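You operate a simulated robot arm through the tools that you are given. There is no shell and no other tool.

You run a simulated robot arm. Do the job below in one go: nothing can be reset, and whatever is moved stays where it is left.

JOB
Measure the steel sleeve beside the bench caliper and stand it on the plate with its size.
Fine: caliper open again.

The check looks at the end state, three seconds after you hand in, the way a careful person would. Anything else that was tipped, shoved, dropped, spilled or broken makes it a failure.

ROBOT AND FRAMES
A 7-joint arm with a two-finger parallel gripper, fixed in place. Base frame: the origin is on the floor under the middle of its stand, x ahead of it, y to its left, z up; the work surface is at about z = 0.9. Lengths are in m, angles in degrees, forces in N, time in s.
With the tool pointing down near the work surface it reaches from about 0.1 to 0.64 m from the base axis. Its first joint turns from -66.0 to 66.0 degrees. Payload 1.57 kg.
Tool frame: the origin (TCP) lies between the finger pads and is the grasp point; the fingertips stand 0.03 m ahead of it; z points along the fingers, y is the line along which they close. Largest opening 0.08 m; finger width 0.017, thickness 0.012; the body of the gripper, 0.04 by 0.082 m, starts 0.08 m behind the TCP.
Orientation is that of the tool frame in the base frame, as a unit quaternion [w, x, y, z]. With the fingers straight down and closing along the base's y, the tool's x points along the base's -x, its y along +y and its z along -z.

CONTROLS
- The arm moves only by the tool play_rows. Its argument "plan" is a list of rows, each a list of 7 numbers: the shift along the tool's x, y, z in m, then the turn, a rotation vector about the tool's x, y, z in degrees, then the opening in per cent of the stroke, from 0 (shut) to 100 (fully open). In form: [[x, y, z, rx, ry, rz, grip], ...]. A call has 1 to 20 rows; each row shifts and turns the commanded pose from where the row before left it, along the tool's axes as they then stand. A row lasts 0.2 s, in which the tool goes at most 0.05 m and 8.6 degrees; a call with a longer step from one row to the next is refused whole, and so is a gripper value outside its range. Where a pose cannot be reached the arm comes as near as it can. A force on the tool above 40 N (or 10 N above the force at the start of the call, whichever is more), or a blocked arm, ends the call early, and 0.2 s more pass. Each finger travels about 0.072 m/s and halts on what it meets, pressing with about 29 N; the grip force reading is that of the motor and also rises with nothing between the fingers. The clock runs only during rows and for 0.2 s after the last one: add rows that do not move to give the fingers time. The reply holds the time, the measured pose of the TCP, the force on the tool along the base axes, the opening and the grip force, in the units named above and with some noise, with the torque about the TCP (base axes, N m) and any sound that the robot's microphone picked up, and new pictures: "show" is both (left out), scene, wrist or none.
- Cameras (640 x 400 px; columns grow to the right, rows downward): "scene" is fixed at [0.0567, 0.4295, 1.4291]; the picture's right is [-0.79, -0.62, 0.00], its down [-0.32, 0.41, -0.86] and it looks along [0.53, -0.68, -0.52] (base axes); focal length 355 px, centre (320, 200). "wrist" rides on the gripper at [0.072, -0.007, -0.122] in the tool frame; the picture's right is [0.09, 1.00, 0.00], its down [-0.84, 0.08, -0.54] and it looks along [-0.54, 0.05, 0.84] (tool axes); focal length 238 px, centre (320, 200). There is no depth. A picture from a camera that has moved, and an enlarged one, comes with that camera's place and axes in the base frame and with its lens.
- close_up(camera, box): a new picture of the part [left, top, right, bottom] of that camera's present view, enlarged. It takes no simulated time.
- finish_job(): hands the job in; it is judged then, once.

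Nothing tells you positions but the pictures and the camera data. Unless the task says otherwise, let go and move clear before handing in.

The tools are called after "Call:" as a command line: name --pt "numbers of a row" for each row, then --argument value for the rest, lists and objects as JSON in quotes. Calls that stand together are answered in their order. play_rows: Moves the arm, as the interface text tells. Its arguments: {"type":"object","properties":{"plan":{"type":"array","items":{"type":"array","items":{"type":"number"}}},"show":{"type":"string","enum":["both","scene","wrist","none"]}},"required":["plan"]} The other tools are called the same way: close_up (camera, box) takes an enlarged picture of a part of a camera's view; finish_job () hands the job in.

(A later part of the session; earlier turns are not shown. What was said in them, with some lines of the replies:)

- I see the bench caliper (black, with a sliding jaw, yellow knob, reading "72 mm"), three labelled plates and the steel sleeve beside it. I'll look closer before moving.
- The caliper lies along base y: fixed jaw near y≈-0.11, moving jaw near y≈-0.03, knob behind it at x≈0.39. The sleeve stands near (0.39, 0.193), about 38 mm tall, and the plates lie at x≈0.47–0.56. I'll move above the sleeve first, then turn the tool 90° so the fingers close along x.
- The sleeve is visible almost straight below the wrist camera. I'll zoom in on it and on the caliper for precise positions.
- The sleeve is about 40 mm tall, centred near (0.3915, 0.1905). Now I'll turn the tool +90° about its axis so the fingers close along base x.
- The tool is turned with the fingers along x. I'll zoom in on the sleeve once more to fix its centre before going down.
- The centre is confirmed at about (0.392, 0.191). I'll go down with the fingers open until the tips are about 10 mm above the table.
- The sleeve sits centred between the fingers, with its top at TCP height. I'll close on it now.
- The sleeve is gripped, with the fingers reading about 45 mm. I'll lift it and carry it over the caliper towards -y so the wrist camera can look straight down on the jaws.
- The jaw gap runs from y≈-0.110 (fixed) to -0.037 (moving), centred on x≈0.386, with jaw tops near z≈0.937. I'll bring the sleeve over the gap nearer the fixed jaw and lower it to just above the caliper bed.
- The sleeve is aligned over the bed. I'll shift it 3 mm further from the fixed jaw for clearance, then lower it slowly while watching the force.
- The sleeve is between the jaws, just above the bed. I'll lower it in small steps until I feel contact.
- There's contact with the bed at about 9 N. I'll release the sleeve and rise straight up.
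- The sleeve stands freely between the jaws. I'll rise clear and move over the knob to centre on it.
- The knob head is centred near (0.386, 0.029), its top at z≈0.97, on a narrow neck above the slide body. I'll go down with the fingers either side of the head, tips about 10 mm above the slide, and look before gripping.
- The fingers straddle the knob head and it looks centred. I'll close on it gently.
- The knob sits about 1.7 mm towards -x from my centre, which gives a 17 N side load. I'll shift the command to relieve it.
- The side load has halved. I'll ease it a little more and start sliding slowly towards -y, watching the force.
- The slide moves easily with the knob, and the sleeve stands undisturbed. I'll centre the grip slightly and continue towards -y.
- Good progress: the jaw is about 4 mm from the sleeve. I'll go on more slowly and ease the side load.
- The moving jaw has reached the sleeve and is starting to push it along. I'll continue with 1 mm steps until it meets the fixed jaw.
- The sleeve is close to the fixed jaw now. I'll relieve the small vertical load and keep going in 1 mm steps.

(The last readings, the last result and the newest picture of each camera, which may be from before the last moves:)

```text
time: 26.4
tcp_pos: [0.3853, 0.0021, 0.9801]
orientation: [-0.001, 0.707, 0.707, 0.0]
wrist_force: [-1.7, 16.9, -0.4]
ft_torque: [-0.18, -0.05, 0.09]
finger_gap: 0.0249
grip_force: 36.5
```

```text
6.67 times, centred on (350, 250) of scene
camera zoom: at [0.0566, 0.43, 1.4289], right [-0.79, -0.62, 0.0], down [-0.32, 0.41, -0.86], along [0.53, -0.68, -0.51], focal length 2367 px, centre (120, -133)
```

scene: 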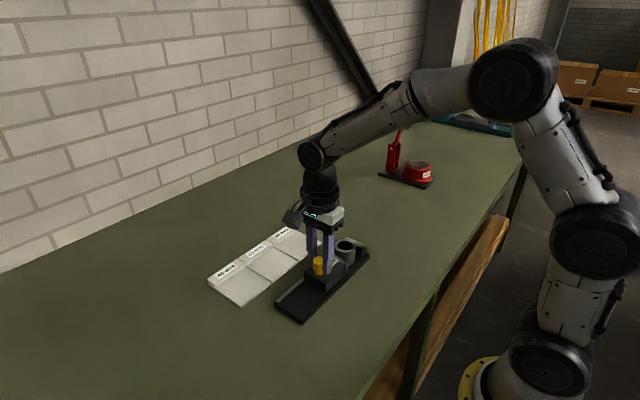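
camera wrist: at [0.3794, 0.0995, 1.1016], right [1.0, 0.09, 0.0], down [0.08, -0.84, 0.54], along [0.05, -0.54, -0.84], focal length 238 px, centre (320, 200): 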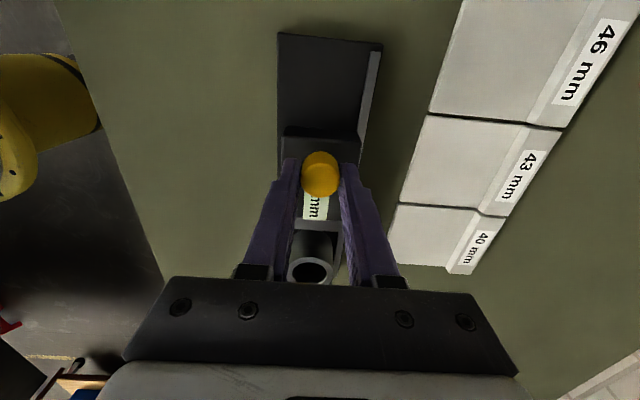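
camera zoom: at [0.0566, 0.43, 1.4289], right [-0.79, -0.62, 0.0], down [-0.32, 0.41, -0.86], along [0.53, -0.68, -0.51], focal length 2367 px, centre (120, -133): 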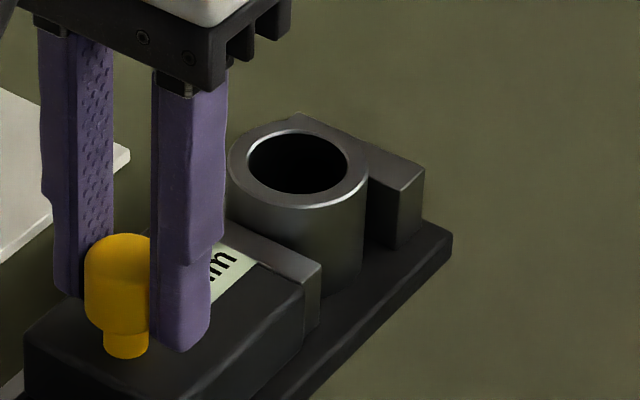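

The y force has risen to 17 N, so the sleeve is clamped between the jaws. I'll release the knob, rise, and read the display from a position where the knob doesn't hide it.

Call:
play_rows --pt "0 0 0 0 0 0 50" --pt "0 0 0 0 0 0 75" --pt "0 0 0 0 0 0 80" --pt "0 0 -0.02 0 0 0 80" --pt "0 0 -0.03 0 0 0 80" --pt "0 0 -0.04 0 0 0 80" --pt "-0.03 0 -0.02 0 0 0 80" --pt "-0.04 0 0 0 0 0 80" --pt "-0.03 0 0 0 0 0 80" --pt "0 0 0 0 0 0 80" --show "both"

Call:
close_up --camera "wrist" --box '[260, 0, 400, 110]'

Call:
close_up --camera "scene" --box '[290, 220, 390, 300]'

```text
time: 28.6
tcp_pos: [0.3853, -0.1009, 1.0896]
orientation: [0.0, 0.707, 0.707, 0.001]
wrist_force: [0.7, -0.2, -0.2]
ft_torque: [-0.02, 0.03, 0.02]
finger_gap: 0.0643
grip_force: 0.0
camera wrist: at [0.3793, -0.0286, 1.2124], right [1.0, 0.09, 0.0], down [0.08, -0.84, 0.54], along [0.05, -0.54, -0.84], focal length 238 px, centre (320, 200)
```

scene: 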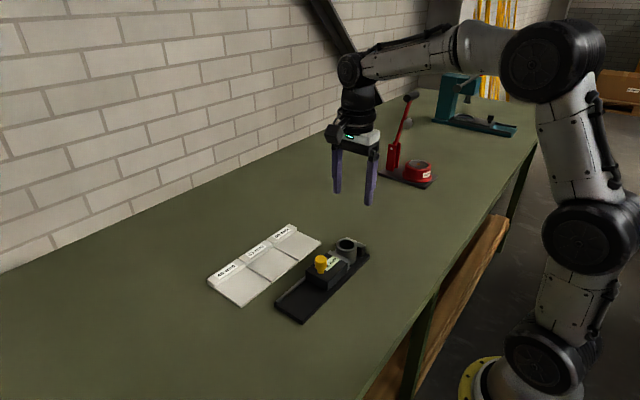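
wrist: 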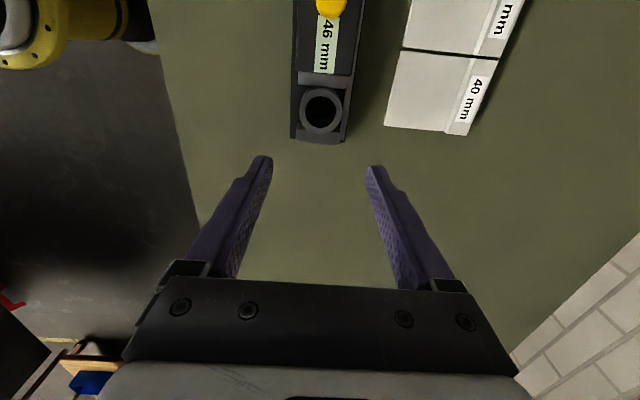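

```text
3.64 times, centred on (330, 55) of wrist
camera zoom: at [0.3793, -0.0286, 1.2124], right [1.0, 0.09, 0.0], down [0.08, -0.84, 0.54], along [0.05, -0.54, -0.84], focal length 867 px, centre (284, 727)
```

zoom: 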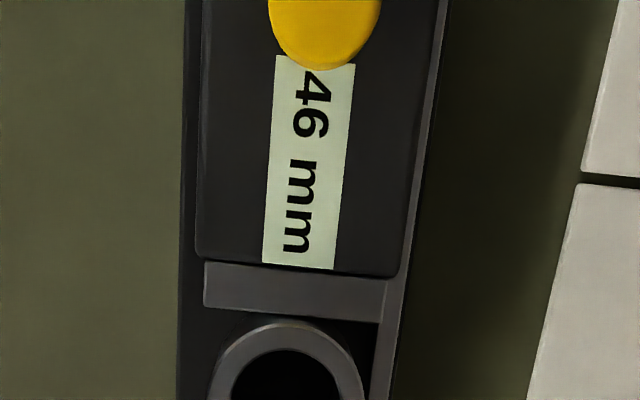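

```text
5.00 times, centred on (340, 260) of scene
camera zoom: at [0.0567, 0.4295, 1.4291], right [-0.79, -0.62, 0.0], down [-0.32, 0.41, -0.86], along [0.53, -0.68, -0.52], focal length 1775 px, centre (220, -100)
```

zoom: 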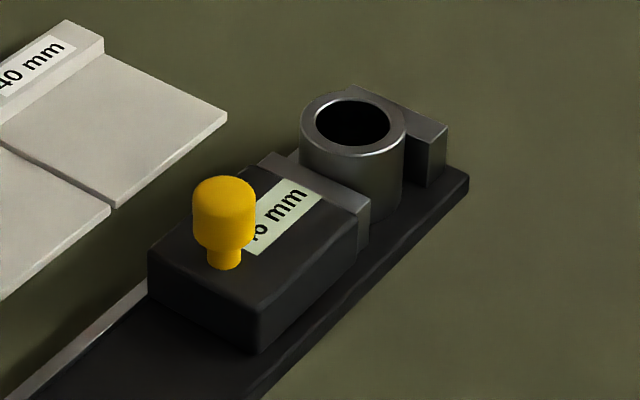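

The display reads 46 mm and matches the 46 mm plate. Now I'll go back over the knob and down around it to open the caliper again.

Call:
play_rows --pt "0.035 0 0 0 0 0 80" --pt "0.035 0 0 0 0 0 80" --pt "0.033 0 0 0 0 0 80" --pt "0 0 0.03 0 0 0 80" --pt "0 0 0.03 0 0 0 80" --pt "0 0 0.03 0 0 0 80" --pt "0 0 0.02 0 0 0 80" --pt "0 0 0 0 0 0 80" --show "both"

```text
time: 30.4
tcp_pos: [0.3852, 0.0032, 0.9789]
orientation: [0.0, 0.707, 0.707, 0.0]
wrist_force: [0.3, 0.7, -0.3]
ft_torque: [0.02, 0.04, 0.0]
finger_gap: 0.064
grip_force: 0.1
camera wrist: at [0.3792, 0.074, 1.1017], right [1.0, 0.09, 0.0], down [0.08, -0.84, 0.54], along [0.05, -0.54, -0.84], focal length 238 px, centre (320, 200)
```

scene: 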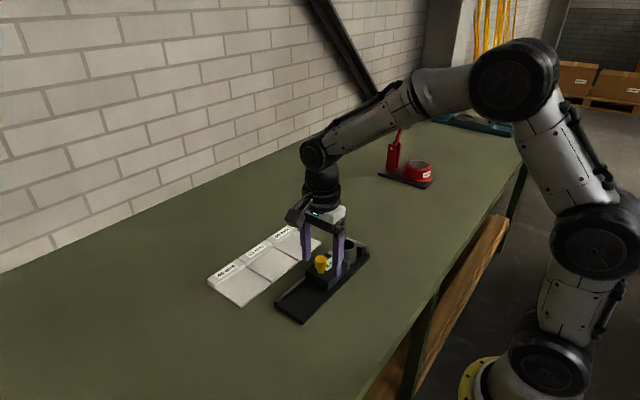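
wrist: 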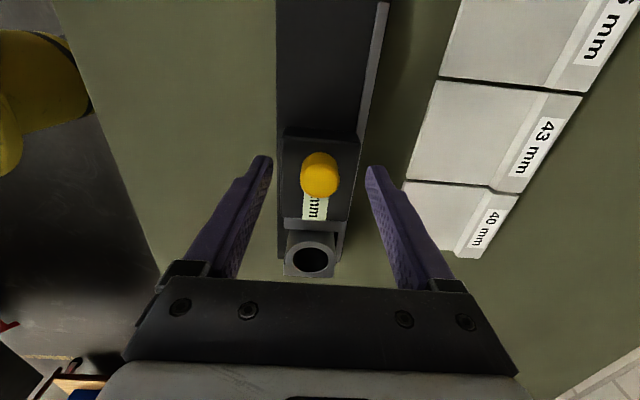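

The fingers are around the knob again and centred. I'll close on it and check the load.

Call:
play_rows --pt "0 0 0 0 0 0 50" --pt "0 0 0 0 0 0 30" --pt "0 0 0 0 0 0 20" --pt "0 0 0 0 0 0 10" --pt "0 0 0 0 0 0 10" --show "none"

```text
time: 31.6
tcp_pos: [0.385, 0.0015, 0.9801]
orientation: [0.0, 0.707, 0.707, 0.0]
wrist_force: [-5.0, -0.7, -1.2]
ft_torque: [0.0, -0.32, 0.03]
finger_gap: 0.0247
grip_force: 36.1
```

The grip is good with a low side load. I'll slide the jaw back towards +y to open the caliper.

Call:
play_rows --pt "0.001 0 0 0 0 0 10" --pt "0.002 0 0 0 0 0 10" --pt "0.002 0 0 0 0 0 10" --pt "0.002 0 0 0 0 0 10" --pt "0.002 0 0 0 0 0 10" --pt "0.002 0 0 0 0 0 10" --pt "0 0 0 0 0 0 10" --show "scene"

Call:
close_up --camera "scene" --box '[270, 220, 390, 320]'

```text
time: 33.2
tcp_pos: [0.3849, 0.0136, 0.9803]
orientation: [0.0, 0.707, 0.707, 0.0]
wrist_force: [-7.2, -1.8, -0.3]
ft_torque: [-0.34, -0.34, -0.06]
finger_gap: 0.0247
grip_force: 36.3
```

scene: 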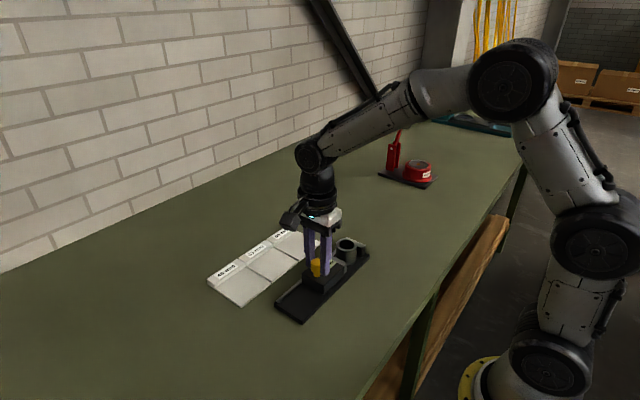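

```text
4.00 times, centred on (330, 270) of scene
camera zoom: at [0.0565, 0.4295, 1.4291], right [-0.79, -0.62, 0.0], down [-0.32, 0.41, -0.86], along [0.53, -0.68, -0.51], focal length 1420 px, centre (280, -80)
```

zoom: 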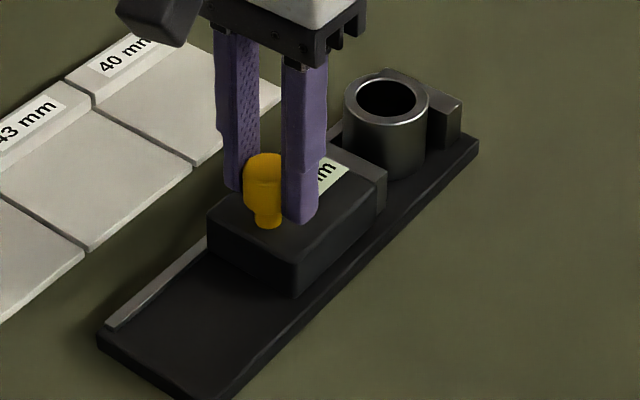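

The jaw is opening and the sleeve has stayed in place. I'll continue the remaining 15 mm or so to bring it back to its original opening.

Call:
play_rows --pt "0.002 0 0 0 0 0 10" --pt "0.002 0 0 0 0 0 10" --pt "0.002 0 0 0 0 0 10" --pt "0.002 0 0 0 0 0 10" --pt "0.002 0 0 0 0 0 10" --pt "0.002 0 0 0 0 0 10" --pt "0.002 0 0 0 0 0 10" --pt "0 0 0 0 0 0 10" --show "scene"

Call:
close_up --camera "scene" --box '[270, 220, 390, 320]'

```text
time: 35.0
tcp_pos: [0.3844, 0.0271, 0.9795]
orientation: [0.0, 0.707, 0.707, 0.0]
wrist_force: [-5.5, -3.5, -6.3]
ft_torque: [0.14, -0.35, -0.01]
finger_gap: 0.0245
grip_force: 35.8
```

scene: 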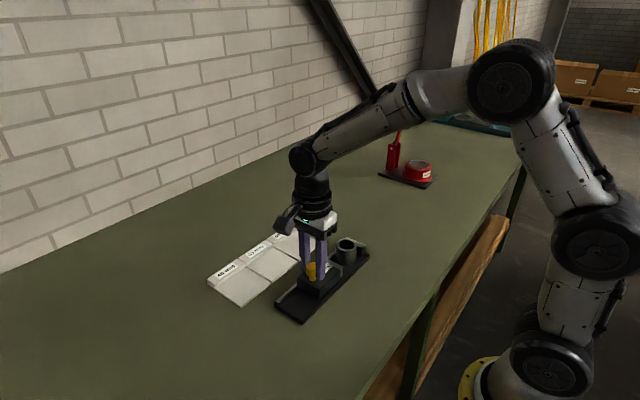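

```text
4.00 times, centred on (330, 270) of scene
camera zoom: at [0.0566, 0.4294, 1.4291], right [-0.79, -0.62, 0.0], down [-0.32, 0.41, -0.86], along [0.53, -0.68, -0.52], focal length 1420 px, centre (280, -80)
```

zoom: 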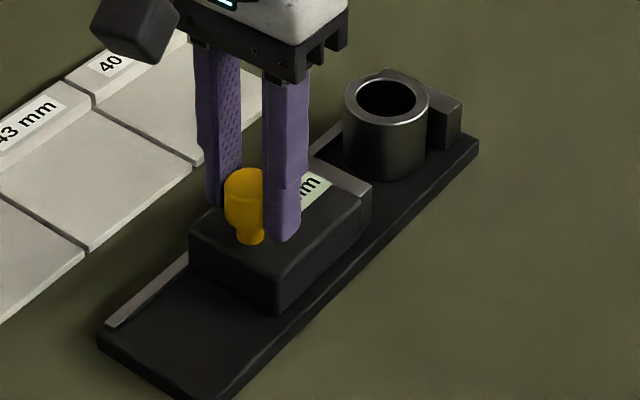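

The slide is back at its original place. I'll release the knob, rise and look at the reading and the sleeve from above.

Call:
play_rows --pt "0 0 0 0 0 0 50" --pt "0 0 0 0 0 0 75" --pt "0 0 0 0 0 0 80" --pt "0 0 -0.02 0 0 0 80" --pt "0 0 -0.03 0 0 0 80" --pt "0 0 -0.04 0 0 0 80" --pt "-0.03 0 -0.02 0 0 0 80" --pt "-0.04 0 0 0 0 0 80" --pt "-0.04 0 0 0 0 0 80" --pt "-0.02 0 0 0 0 0 100" --pt "0 0 0 0 0 0 100" --show "both"

Call:
close_up --camera "wrist" --box '[260, 0, 400, 140]'

Call:
close_up --camera "scene" --box '[270, 220, 390, 320]'

```text
time: 37.4
tcp_pos: [0.3856, -0.1025, 1.0903]
orientation: [0.001, 0.707, 0.707, 0.0]
wrist_force: [-0.3, -0.1, -0.1]
ft_torque: [0.03, 0.05, -0.02]
finger_gap: 0.0799
grip_force: 0.1
camera wrist: at [0.3792, -0.0299, 1.2125], right [1.0, 0.09, 0.0], down [0.08, -0.84, 0.54], along [0.05, -0.54, -0.84], focal length 238 px, centre (320, 200)
```

scene: 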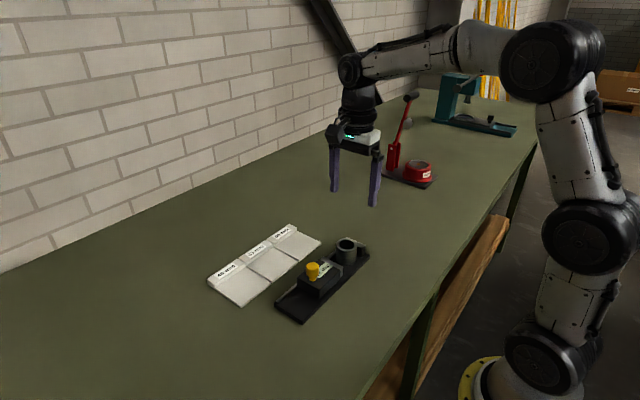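
wrist: 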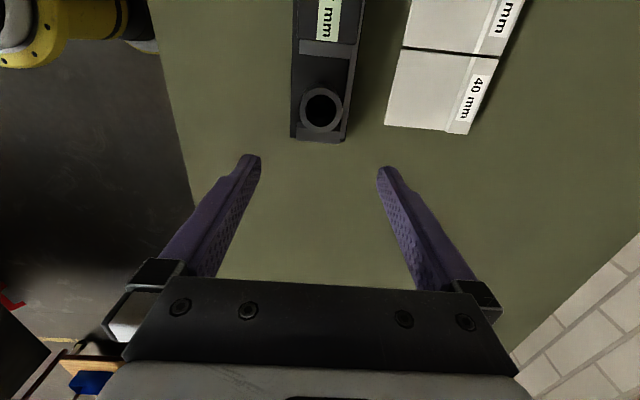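

```text
2.86 times, centred on (330, 70) of wrist
camera zoom: at [0.3792, -0.0299, 1.2125], right [1.0, 0.09, 0.0], down [0.08, -0.84, 0.54], along [0.05, -0.54, -0.84], focal length 681 px, centre (291, 571)
```

zoom: 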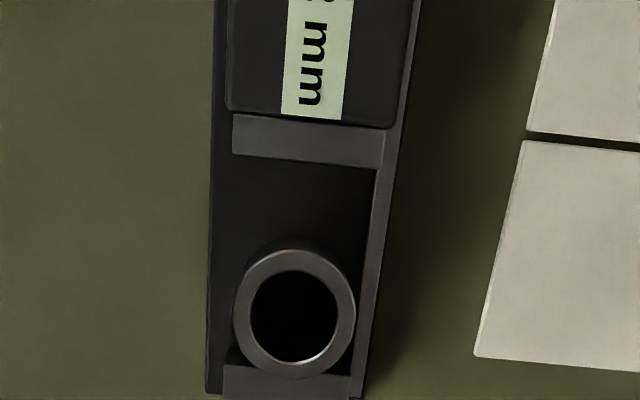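

```text
4.00 times, centred on (330, 270) of scene
camera zoom: at [0.0567, 0.4295, 1.4291], right [-0.79, -0.62, 0.0], down [-0.32, 0.41, -0.86], along [0.53, -0.68, -0.52], focal length 1420 px, centre (280, -80)
```

zoom: 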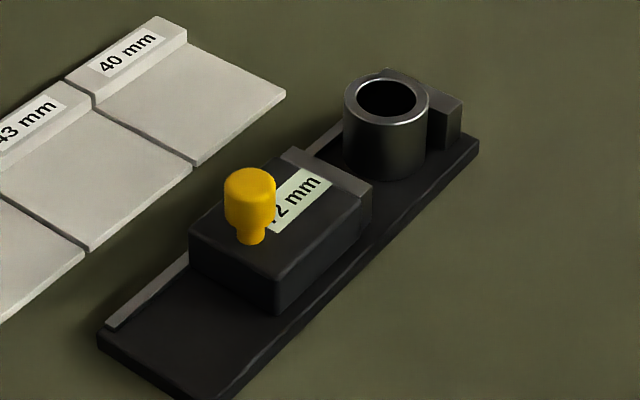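

The display is back to 72 mm and the sleeve stands at about (0.385, -0.086). I'll come down over it with open fingers and pick it up along x again.

Call:
play_rows --pt "0.0165 0 0 0 0 0 100" --pt "0 0 0.035 0 0 0 100" --pt "0 0 0.035 0 0 0 100" --pt "0 0 0.035 0 0 0 100" --pt "0 0 0.033 0 0 0 100" --pt "0 0 0 0 0 0 100" --show "both"

Call:
close_up --camera "scene" --box '[290, 200, 390, 280]'

```text
time: 38.8
tcp_pos: [0.3846, -0.0851, 0.9515]
orientation: [0.001, 0.707, 0.707, 0.001]
wrist_force: [-0.9, -0.5, -0.1]
ft_torque: [-0.02, -0.01, -0.02]
finger_gap: 0.0798
grip_force: 0.0
camera wrist: at [0.3788, -0.0132, 1.0739], right [1.0, 0.09, 0.0], down [0.08, -0.84, 0.54], along [0.05, -0.54, -0.84], focal length 238 px, centre (320, 200)
```

scene: 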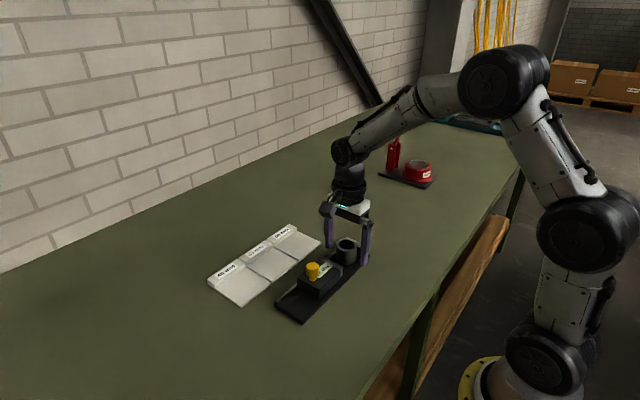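
wrist: 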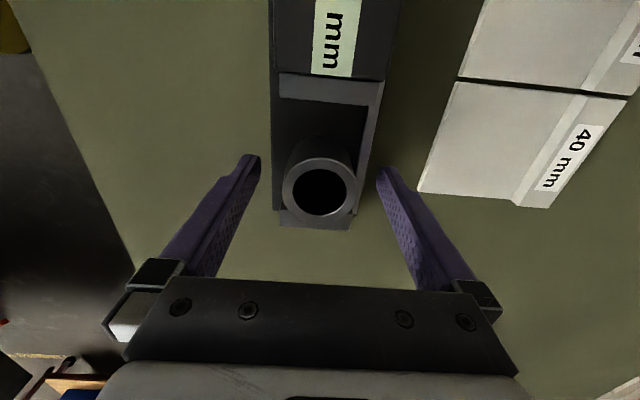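

```text
5.00 times, centred on (340, 240) of scene
camera zoom: at [0.0567, 0.4295, 1.4291], right [-0.79, -0.62, 0.0], down [-0.32, 0.41, -0.86], along [0.53, -0.68, -0.52], focal length 1775 px, centre (220, 0)
```

zoom: 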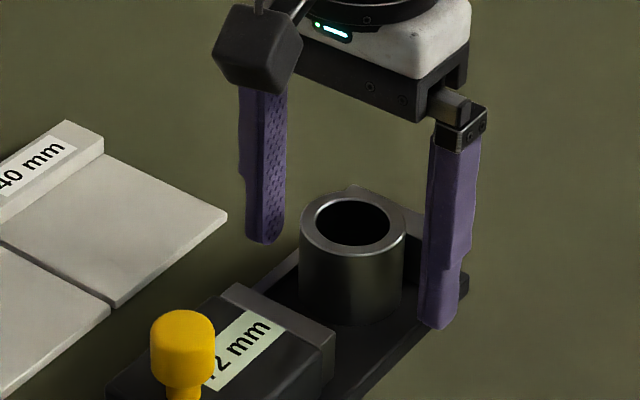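

The sleeve is centred between the fingers. I'll close, then check the load before lifting.

Call:
play_rows --pt "0 0 0 0 0 0 60" --pt "0 0 0 0 0 0 30" --pt "0 0 0 0 0 0 20" --pt "0 0 0 0 0 0 20" --show "none"

```text
time: 39.8
tcp_pos: [0.3845, -0.0846, 0.9518]
orientation: [0.001, 0.708, 0.707, -0.001]
wrist_force: [-0.9, -0.7, -0.5]
ft_torque: [0.03, -0.02, -0.01]
finger_gap: 0.0456
grip_force: 29.2
```

The grip is clean with almost no side load. I'll lift the sleeve straight up out of the caliper.

Call:
play_rows --pt "0.0005 0 -0.005 0 0 0 20" --pt "0 0 -0.015 0 0 0 20" --pt "0 0 -0.03 0 0 0 20" --pt "0 0 -0.04 0 0 0 20" --pt "0 0 -0.03 0 0 0 20" --pt "0 0 0 0 0 0 20" --show "both"

```text
time: 41.2
tcp_pos: [0.3854, -0.0846, 1.0718]
orientation: [0.0, 0.707, 0.707, 0.0]
wrist_force: [0.0, -1.1, -1.9]
ft_torque: [0.0, -0.01, -0.01]
finger_gap: 0.0453
grip_force: 28.9
camera wrist: at [0.3793, -0.0132, 1.1951], right [1.0, 0.09, 0.0], down [0.08, -0.84, 0.54], along [0.05, -0.54, -0.84], focal length 238 px, centre (320, 200)
```

scene: 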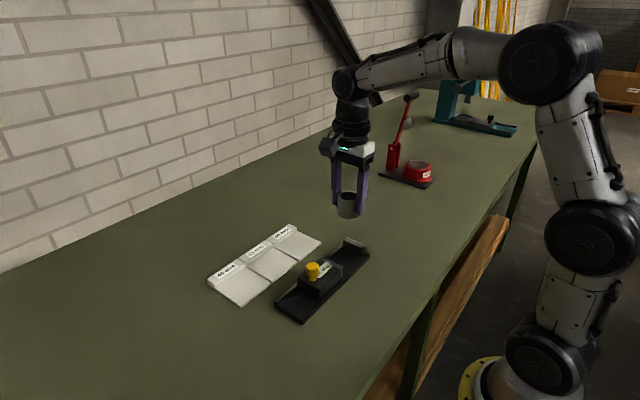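
wrist: 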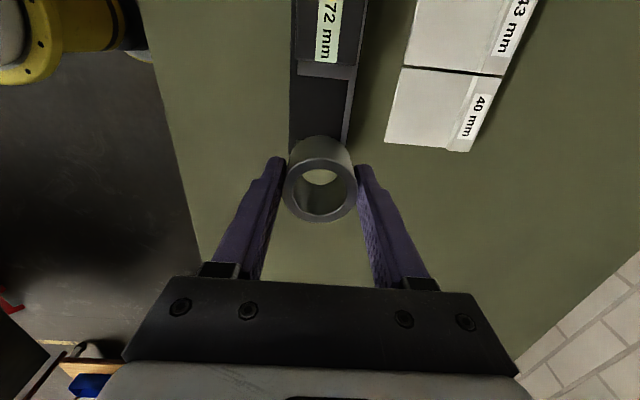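

The sleeve is up and the caliper is clear, still reading 72 mm. I'll turn the tool back by 90° so the fingers close along y, away from the plates' raised label edges.

Call:
play_rows --pt "0 0 0 0 0 -8.18 20" --pt "0 0 0 0 0 -8.18 20" --pt "0 0 0 0 0 -8.18 20" --pt "0 0 0 0 0 -8.18 20" --pt "0 0 0 0 0 -8.18 20" --pt "0 0 0 0 0 -8.18 20" --pt "0 0 0 0 0 -8.18 20" --pt "0 0 0 0 0 -8.18 20" --pt "0 0 0 0 0 -8.18 20" --pt "0 0 0 0 0 -8.18 20" --pt "0 0 0 0 0 -8.2 20" --pt "0 0 0 0 0 0 20" --show "wrist"

```text
time: 43.8
tcp_pos: [0.3857, -0.0848, 1.0721]
orientation: [0.0, -0.002, 1.0, 0.0]
wrist_force: [-0.4, -0.4, -2.7]
ft_torque: [0.0, -0.01, 0.0]
finger_gap: 0.0455
grip_force: 28.8
camera wrist: at [0.3139, -0.0916, 1.1942], right [-0.09, 1.0, 0.0], down [0.84, 0.08, 0.54], along [0.54, 0.05, -0.84], focal length 238 px, centre (320, 200)
```

wrist: 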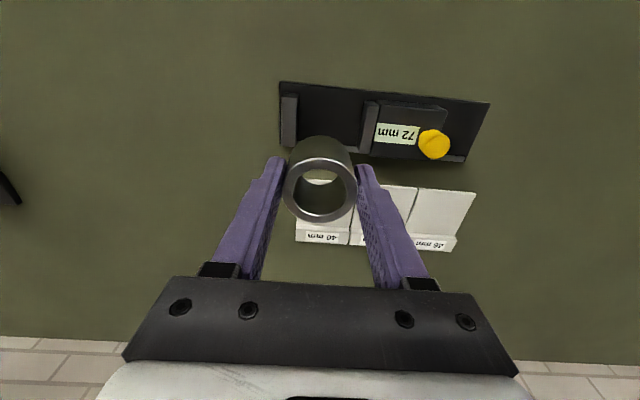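

Now I'll carry the sleeve over plate 46, slightly beyond it first so the wrist camera sees the plate unobstructed.

Call:
play_rows --pt "-0.0257 0.0315 0 0 0 0 20" --pt "-0.0257 0.0315 0 0 0 0 20" --pt "-0.0257 0.0315 0 0 0 0 20" --pt "-0.0257 0.0315 0 0 0 0 20" --pt "-0.0257 0.0315 0 0 0 0 20" --pt "-0.0257 0.0315 0 0 0 0 20" --pt "0 0 0 0 0 0 20" --show "both"

Call:
close_up --camera "wrist" --box '[200, 20, 440, 170]'

```text
time: 45.4
tcp_pos: [0.5397, 0.1032, 1.0709]
orientation: [-0.001, 0.001, 1.0, 0.001]
wrist_force: [0.3, -0.4, -2.4]
ft_torque: [0.01, 0.01, -0.01]
finger_gap: 0.0454
grip_force: 28.9
camera wrist: at [0.4682, 0.097, 1.1942], right [-0.09, 1.0, 0.0], down [0.84, 0.08, 0.54], along [0.54, 0.05, -0.84], focal length 238 px, centre (320, 200)
```

scene: 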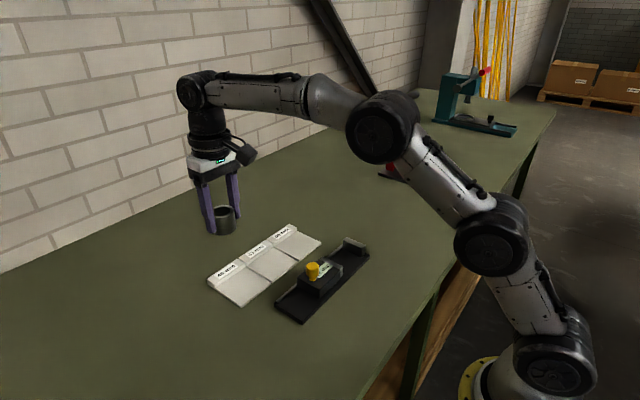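
wrist: 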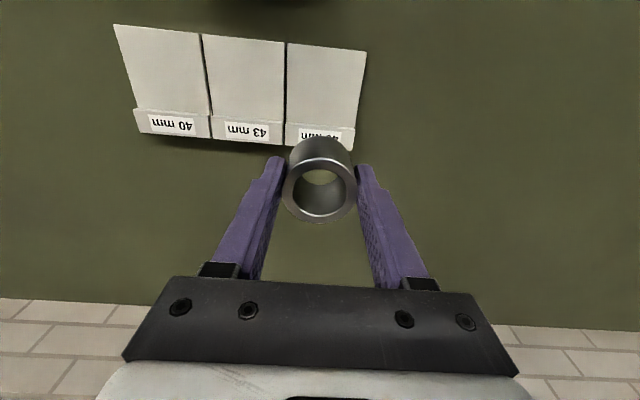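

```text
2.67 times, centred on (320, 95) of wrist
camera zoom: at [0.4682, 0.097, 1.1942], right [-0.09, 1.0, 0.0], down [0.84, 0.08, 0.54], along [0.54, 0.05, -0.84], focal length 636 px, centre (320, 480)
```

zoom: 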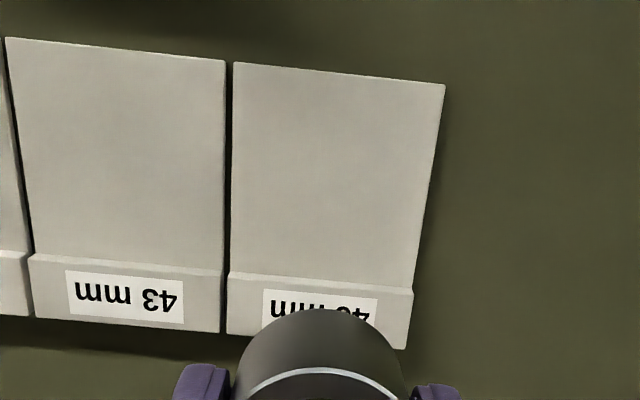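

Plate 46's flat area spans x≈0.469–0.545 and y≈0.064–0.146, centre about (0.506, 0.105). I'll move the sleeve there and lower it to just above the plate.

Call:
play_rows --pt "0.017 0.001 0 0 0 0 20" --pt "0.017 0.001 0 0 0 0 20" --pt "0 0 0.03 0 0 0 20" --pt "0 0 0.03 0 0 0 20" --pt "0 0 0.03 0 0 0 20" --pt "0 0 0.02 0 0 0 20" --pt "0 0 0 0 0 0 20" --show "both"

Call:
close_up --camera "scene" --box '[190, 210, 330, 315]'

```text
time: 47.0
tcp_pos: [0.5042, 0.1057, 0.962]
orientation: [0.0, 0.0, 1.0, -0.001]
wrist_force: [0.1, 0.2, -1.7]
ft_torque: [0.02, 0.01, -0.03]
finger_gap: 0.0454
grip_force: 28.9
camera wrist: at [0.4339, 0.0994, 1.0837], right [-0.09, 1.0, 0.0], down [0.84, 0.08, 0.54], along [0.54, 0.05, -0.84], focal length 238 px, centre (320, 200)
```

scene: 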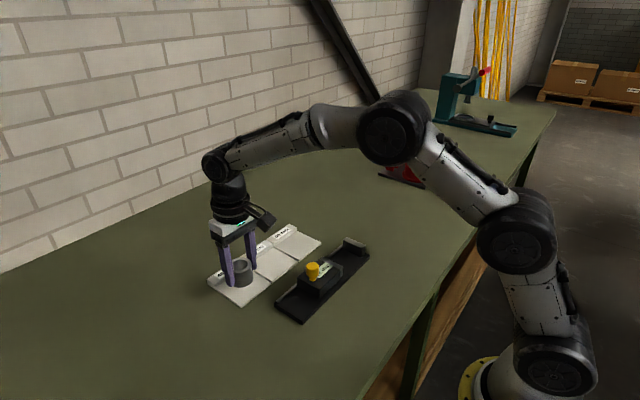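
wrist: 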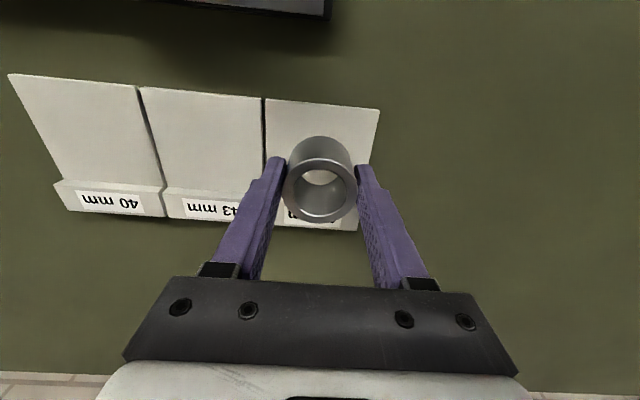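

```text
3.81 times, centred on (260, 262) of scene
camera zoom: at [0.0567, 0.4295, 1.4291], right [-0.79, -0.62, 0.0], down [-0.32, 0.41, -0.86], along [0.53, -0.68, -0.52], focal length 1353 px, centre (549, -38)
```

zoom: 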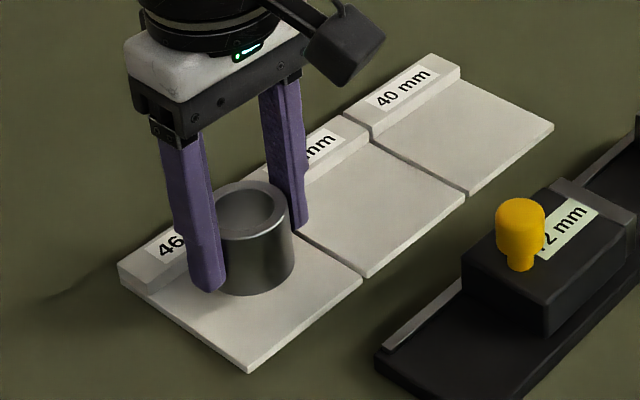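

The sleeve is over the flat of plate 46, about 16 mm above it. I'll lower it gradually.

Call:
play_rows --pt "0 0 0.004 0 0 0 20" --pt "0 0 0.004 0 0 0 20" --pt "0 0 0.003 0 0 0 20" --pt "0 0 0 0 0 0 20" --show "none"

```text
time: 48.0
tcp_pos: [0.5048, 0.1053, 0.952]
orientation: [0.0, 0.0, 1.0, 0.0]
wrist_force: [0.4, -1.0, -3.2]
ft_torque: [0.0, 0.03, 0.01]
finger_gap: 0.0456
grip_force: 29.4
```

Call:
play_rows --pt "0 0 0.002 0 0 0 20" --pt "0 0 0.001 0 0 0 20" --pt "0 0 0 0 0 0 20" --show "none"

Call:
close_up --camera "scene" --box '[205, 240, 285, 310]'

```text
time: 48.8
tcp_pos: [0.5059, 0.1056, 0.9468]
orientation: [0.0, 0.0, 1.0, 0.001]
wrist_force: [-0.5, -0.5, -2.4]
ft_torque: [0.04, 0.0, -0.08]
finger_gap: 0.0454
grip_force: 28.8
```

```text
5.71 times, centred on (245, 275) of scene
camera zoom: at [0.0567, 0.4295, 1.4291], right [-0.79, -0.62, 0.0], down [-0.32, 0.41, -0.86], along [0.53, -0.68, -0.52], focal length 2029 px, centre (749, -229)
```

zoom: 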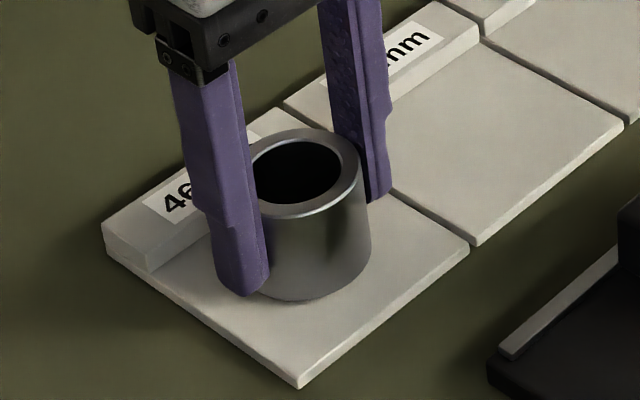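

It's almost touching. I'll continue in 1 mm steps to feel for contact.

Call:
play_rows --pt "0 0 0.001 0 0 0 20" --pt "0 0 0 0 0 0 20" --show "none"

```text
time: 49.4
tcp_pos: [0.5055, 0.1063, 0.9466]
orientation: [0.0, 0.0, 1.0, 0.0]
wrist_force: [0.9, 0.9, -2.1]
ft_torque: [0.0, 0.0, 0.01]
finger_gap: 0.0455
grip_force: 28.9
```

Call:
play_rows --pt "0 0 0.001 0 0 0 20" --pt "0 0 0 0 0 0 20" --show "none"

```text
time: 50.0
tcp_pos: [0.5052, 0.1053, 0.9462]
orientation: [0.0, 0.0, 1.0, 0.0]
wrist_force: [0.6, 0.3, -1.3]
ft_torque: [-0.01, 0.0, 0.02]
finger_gap: 0.0457
grip_force: 29.1
```

Call:
play_rows --pt "0 0 0.001 0 0 0 20" --pt "0 0 0 0 0 0 20" --show "none"

```text
time: 50.6
tcp_pos: [0.5062, 0.106, 0.946]
orientation: [0.001, 0.0, 1.0, 0.0]
wrist_force: [-2.1, -1.0, 5.5]
ft_torque: [-0.07, 0.28, 0.02]
finger_gap: 0.0454
grip_force: 28.7
```

There's contact with the plate. I'll open the fingers and let the sleeve stand.

Call:
play_rows --pt "0 0 0 0 0 0 65" --pt "0 0 0 0 0 0 85" --pt "0 0 0 0 0 0 85" --pt "0 0 0 0 0 0 85" --show "both"

Call:
close_up --camera "scene" --box '[205, 240, 285, 310]'

```text
time: 51.6
tcp_pos: [0.505, 0.1043, 0.9456]
orientation: [0.0, 0.001, 1.0, 0.001]
wrist_force: [0.1, 0.2, 0.0]
ft_torque: [0.0, 0.0, -0.02]
finger_gap: 0.068
grip_force: 0.1
camera wrist: at [0.4342, 0.0993, 1.0671], right [-0.09, 1.0, 0.0], down [0.84, 0.08, 0.54], along [0.54, 0.05, -0.84], focal length 238 px, centre (320, 200)
```

scene: 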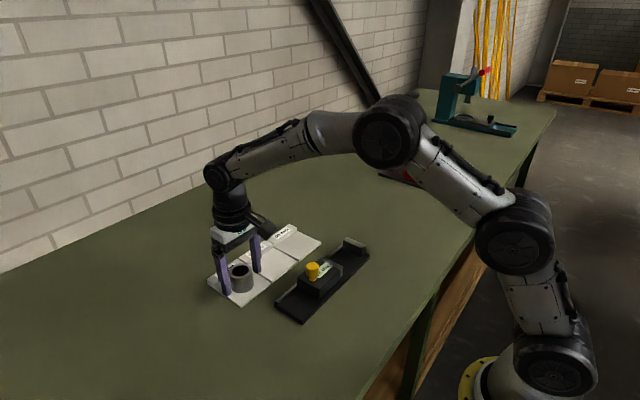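
wrist: 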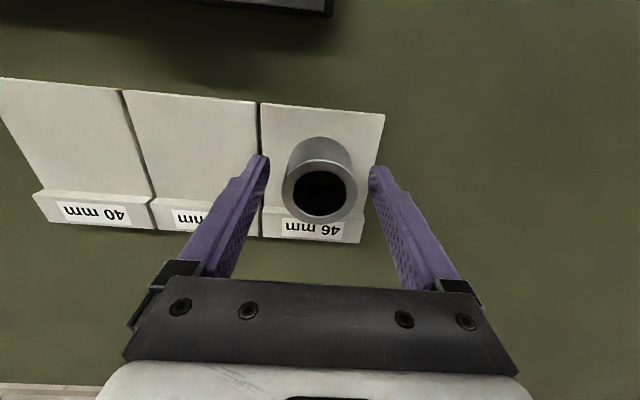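

```text
5.71 times, centred on (245, 275) of scene
camera zoom: at [0.0567, 0.4295, 1.4291], right [-0.79, -0.62, 0.0], down [-0.32, 0.41, -0.86], along [0.53, -0.68, -0.52], focal length 2029 px, centre (749, -229)
```

zoom: 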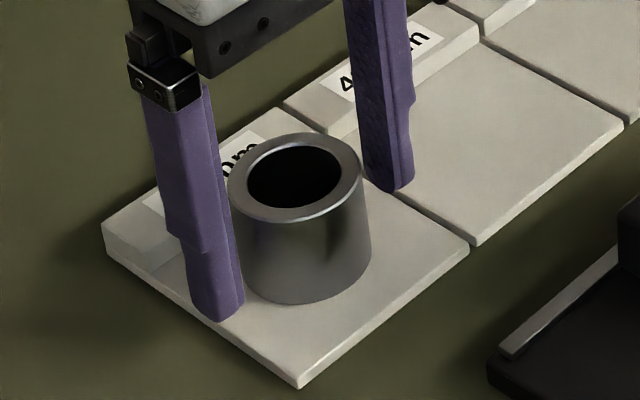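

The sleeve stands on plate 46 and the fingers are clear on both sides. I'll rise straight up and check the whole scene.

Call:
play_rows --pt "0 0 -0.015 0 0 0 85" --pt "0 0 -0.03 0 0 0 85" --pt "0 0 -0.04 0 0 0 85" --pt "0 0 -0.04 0 0 0 85" --pt "0 0 -0.04 0 0 0 85" --pt "-0.03 0 0 0 0 0 85" --pt "0 0 0 0 0 0 85" --show "both"

Call:
close_up --camera "scene" --box '[190, 210, 390, 340]'

Call:
close_up --camera "wrist" --box '[140, 0, 440, 180]'

```text
time: 53.2
tcp_pos: [0.5366, 0.1055, 1.11]
orientation: [0.0, 0.0, 1.0, 0.0]
wrist_force: [-0.8, 0.4, 0.0]
ft_torque: [0.04, 0.01, 0.0]
finger_gap: 0.0679
grip_force: 0.1
camera wrist: at [0.4645, 0.0991, 1.2327], right [-0.09, 1.0, 0.0], down [0.84, 0.08, 0.54], along [0.54, 0.05, -0.84], focal length 238 px, centre (320, 200)
```

scene: 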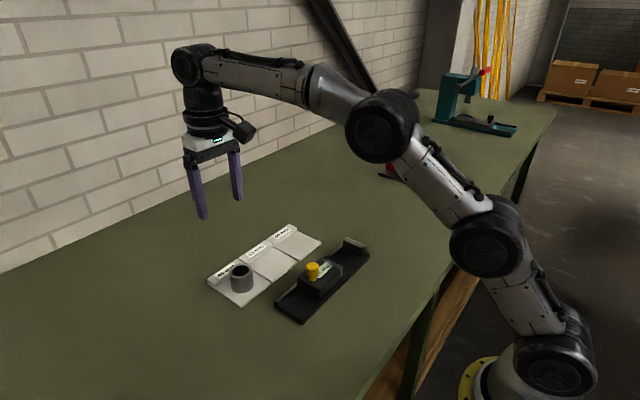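
wrist: 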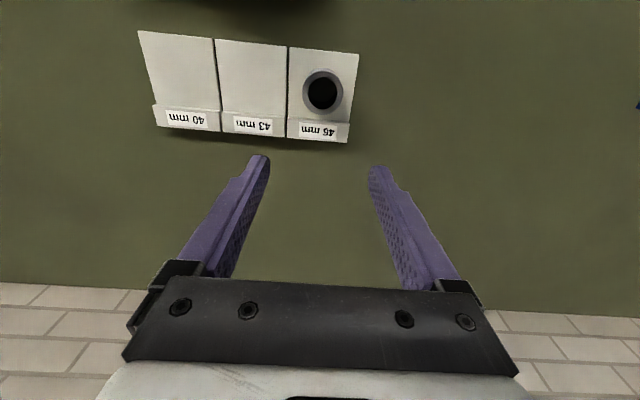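

```text
3.08 times, centred on (290, 275) of scene
camera zoom: at [0.0567, 0.4295, 1.4291], right [-0.79, -0.62, 0.0], down [-0.32, 0.41, -0.86], along [0.53, -0.68, -0.52], focal length 1092 px, centre (412, -31)
```

zoom: 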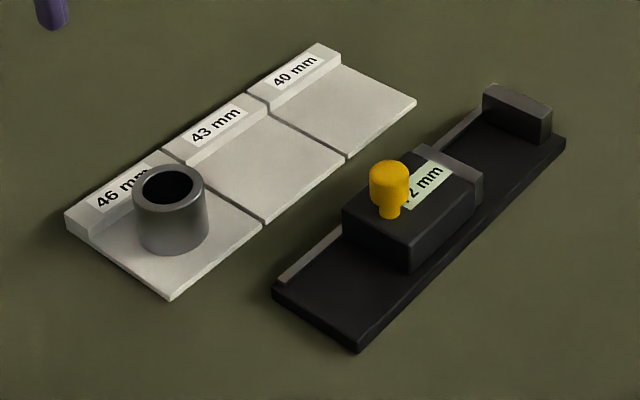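

```text
2.13 times, centred on (290, 90) of wrist
camera zoom: at [0.4645, 0.0991, 1.2327], right [-0.09, 1.0, 0.0], down [0.84, 0.08, 0.54], along [0.54, 0.05, -0.84], focal length 508 px, centre (384, 435)
```

zoom: 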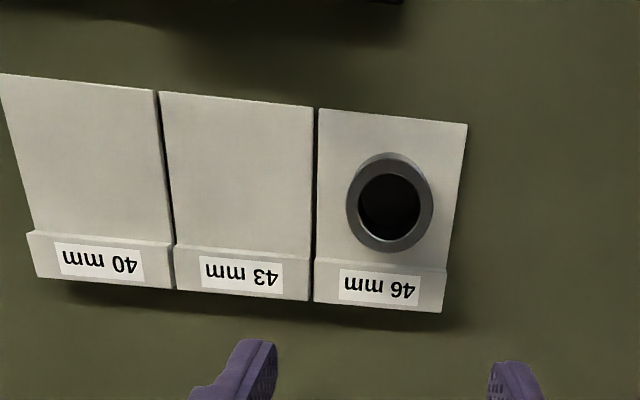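

The sleeve stands upright within the flat of the 46 mm plate, the caliper is open at 72 mm again, and nothing else has moved. The gripper is empty and clear, so I'm handing in.

Call:
finish_job

```text
The job is handed in.
```

The sleeve measured 46 mm on the bench caliper and now stands upright on the flat of the 46 mm plate.

The caliper is open again at its original 72 mm. In the last pictures nothing else on the bench had moved, and the gripper was empty and clear when I handed the job in.
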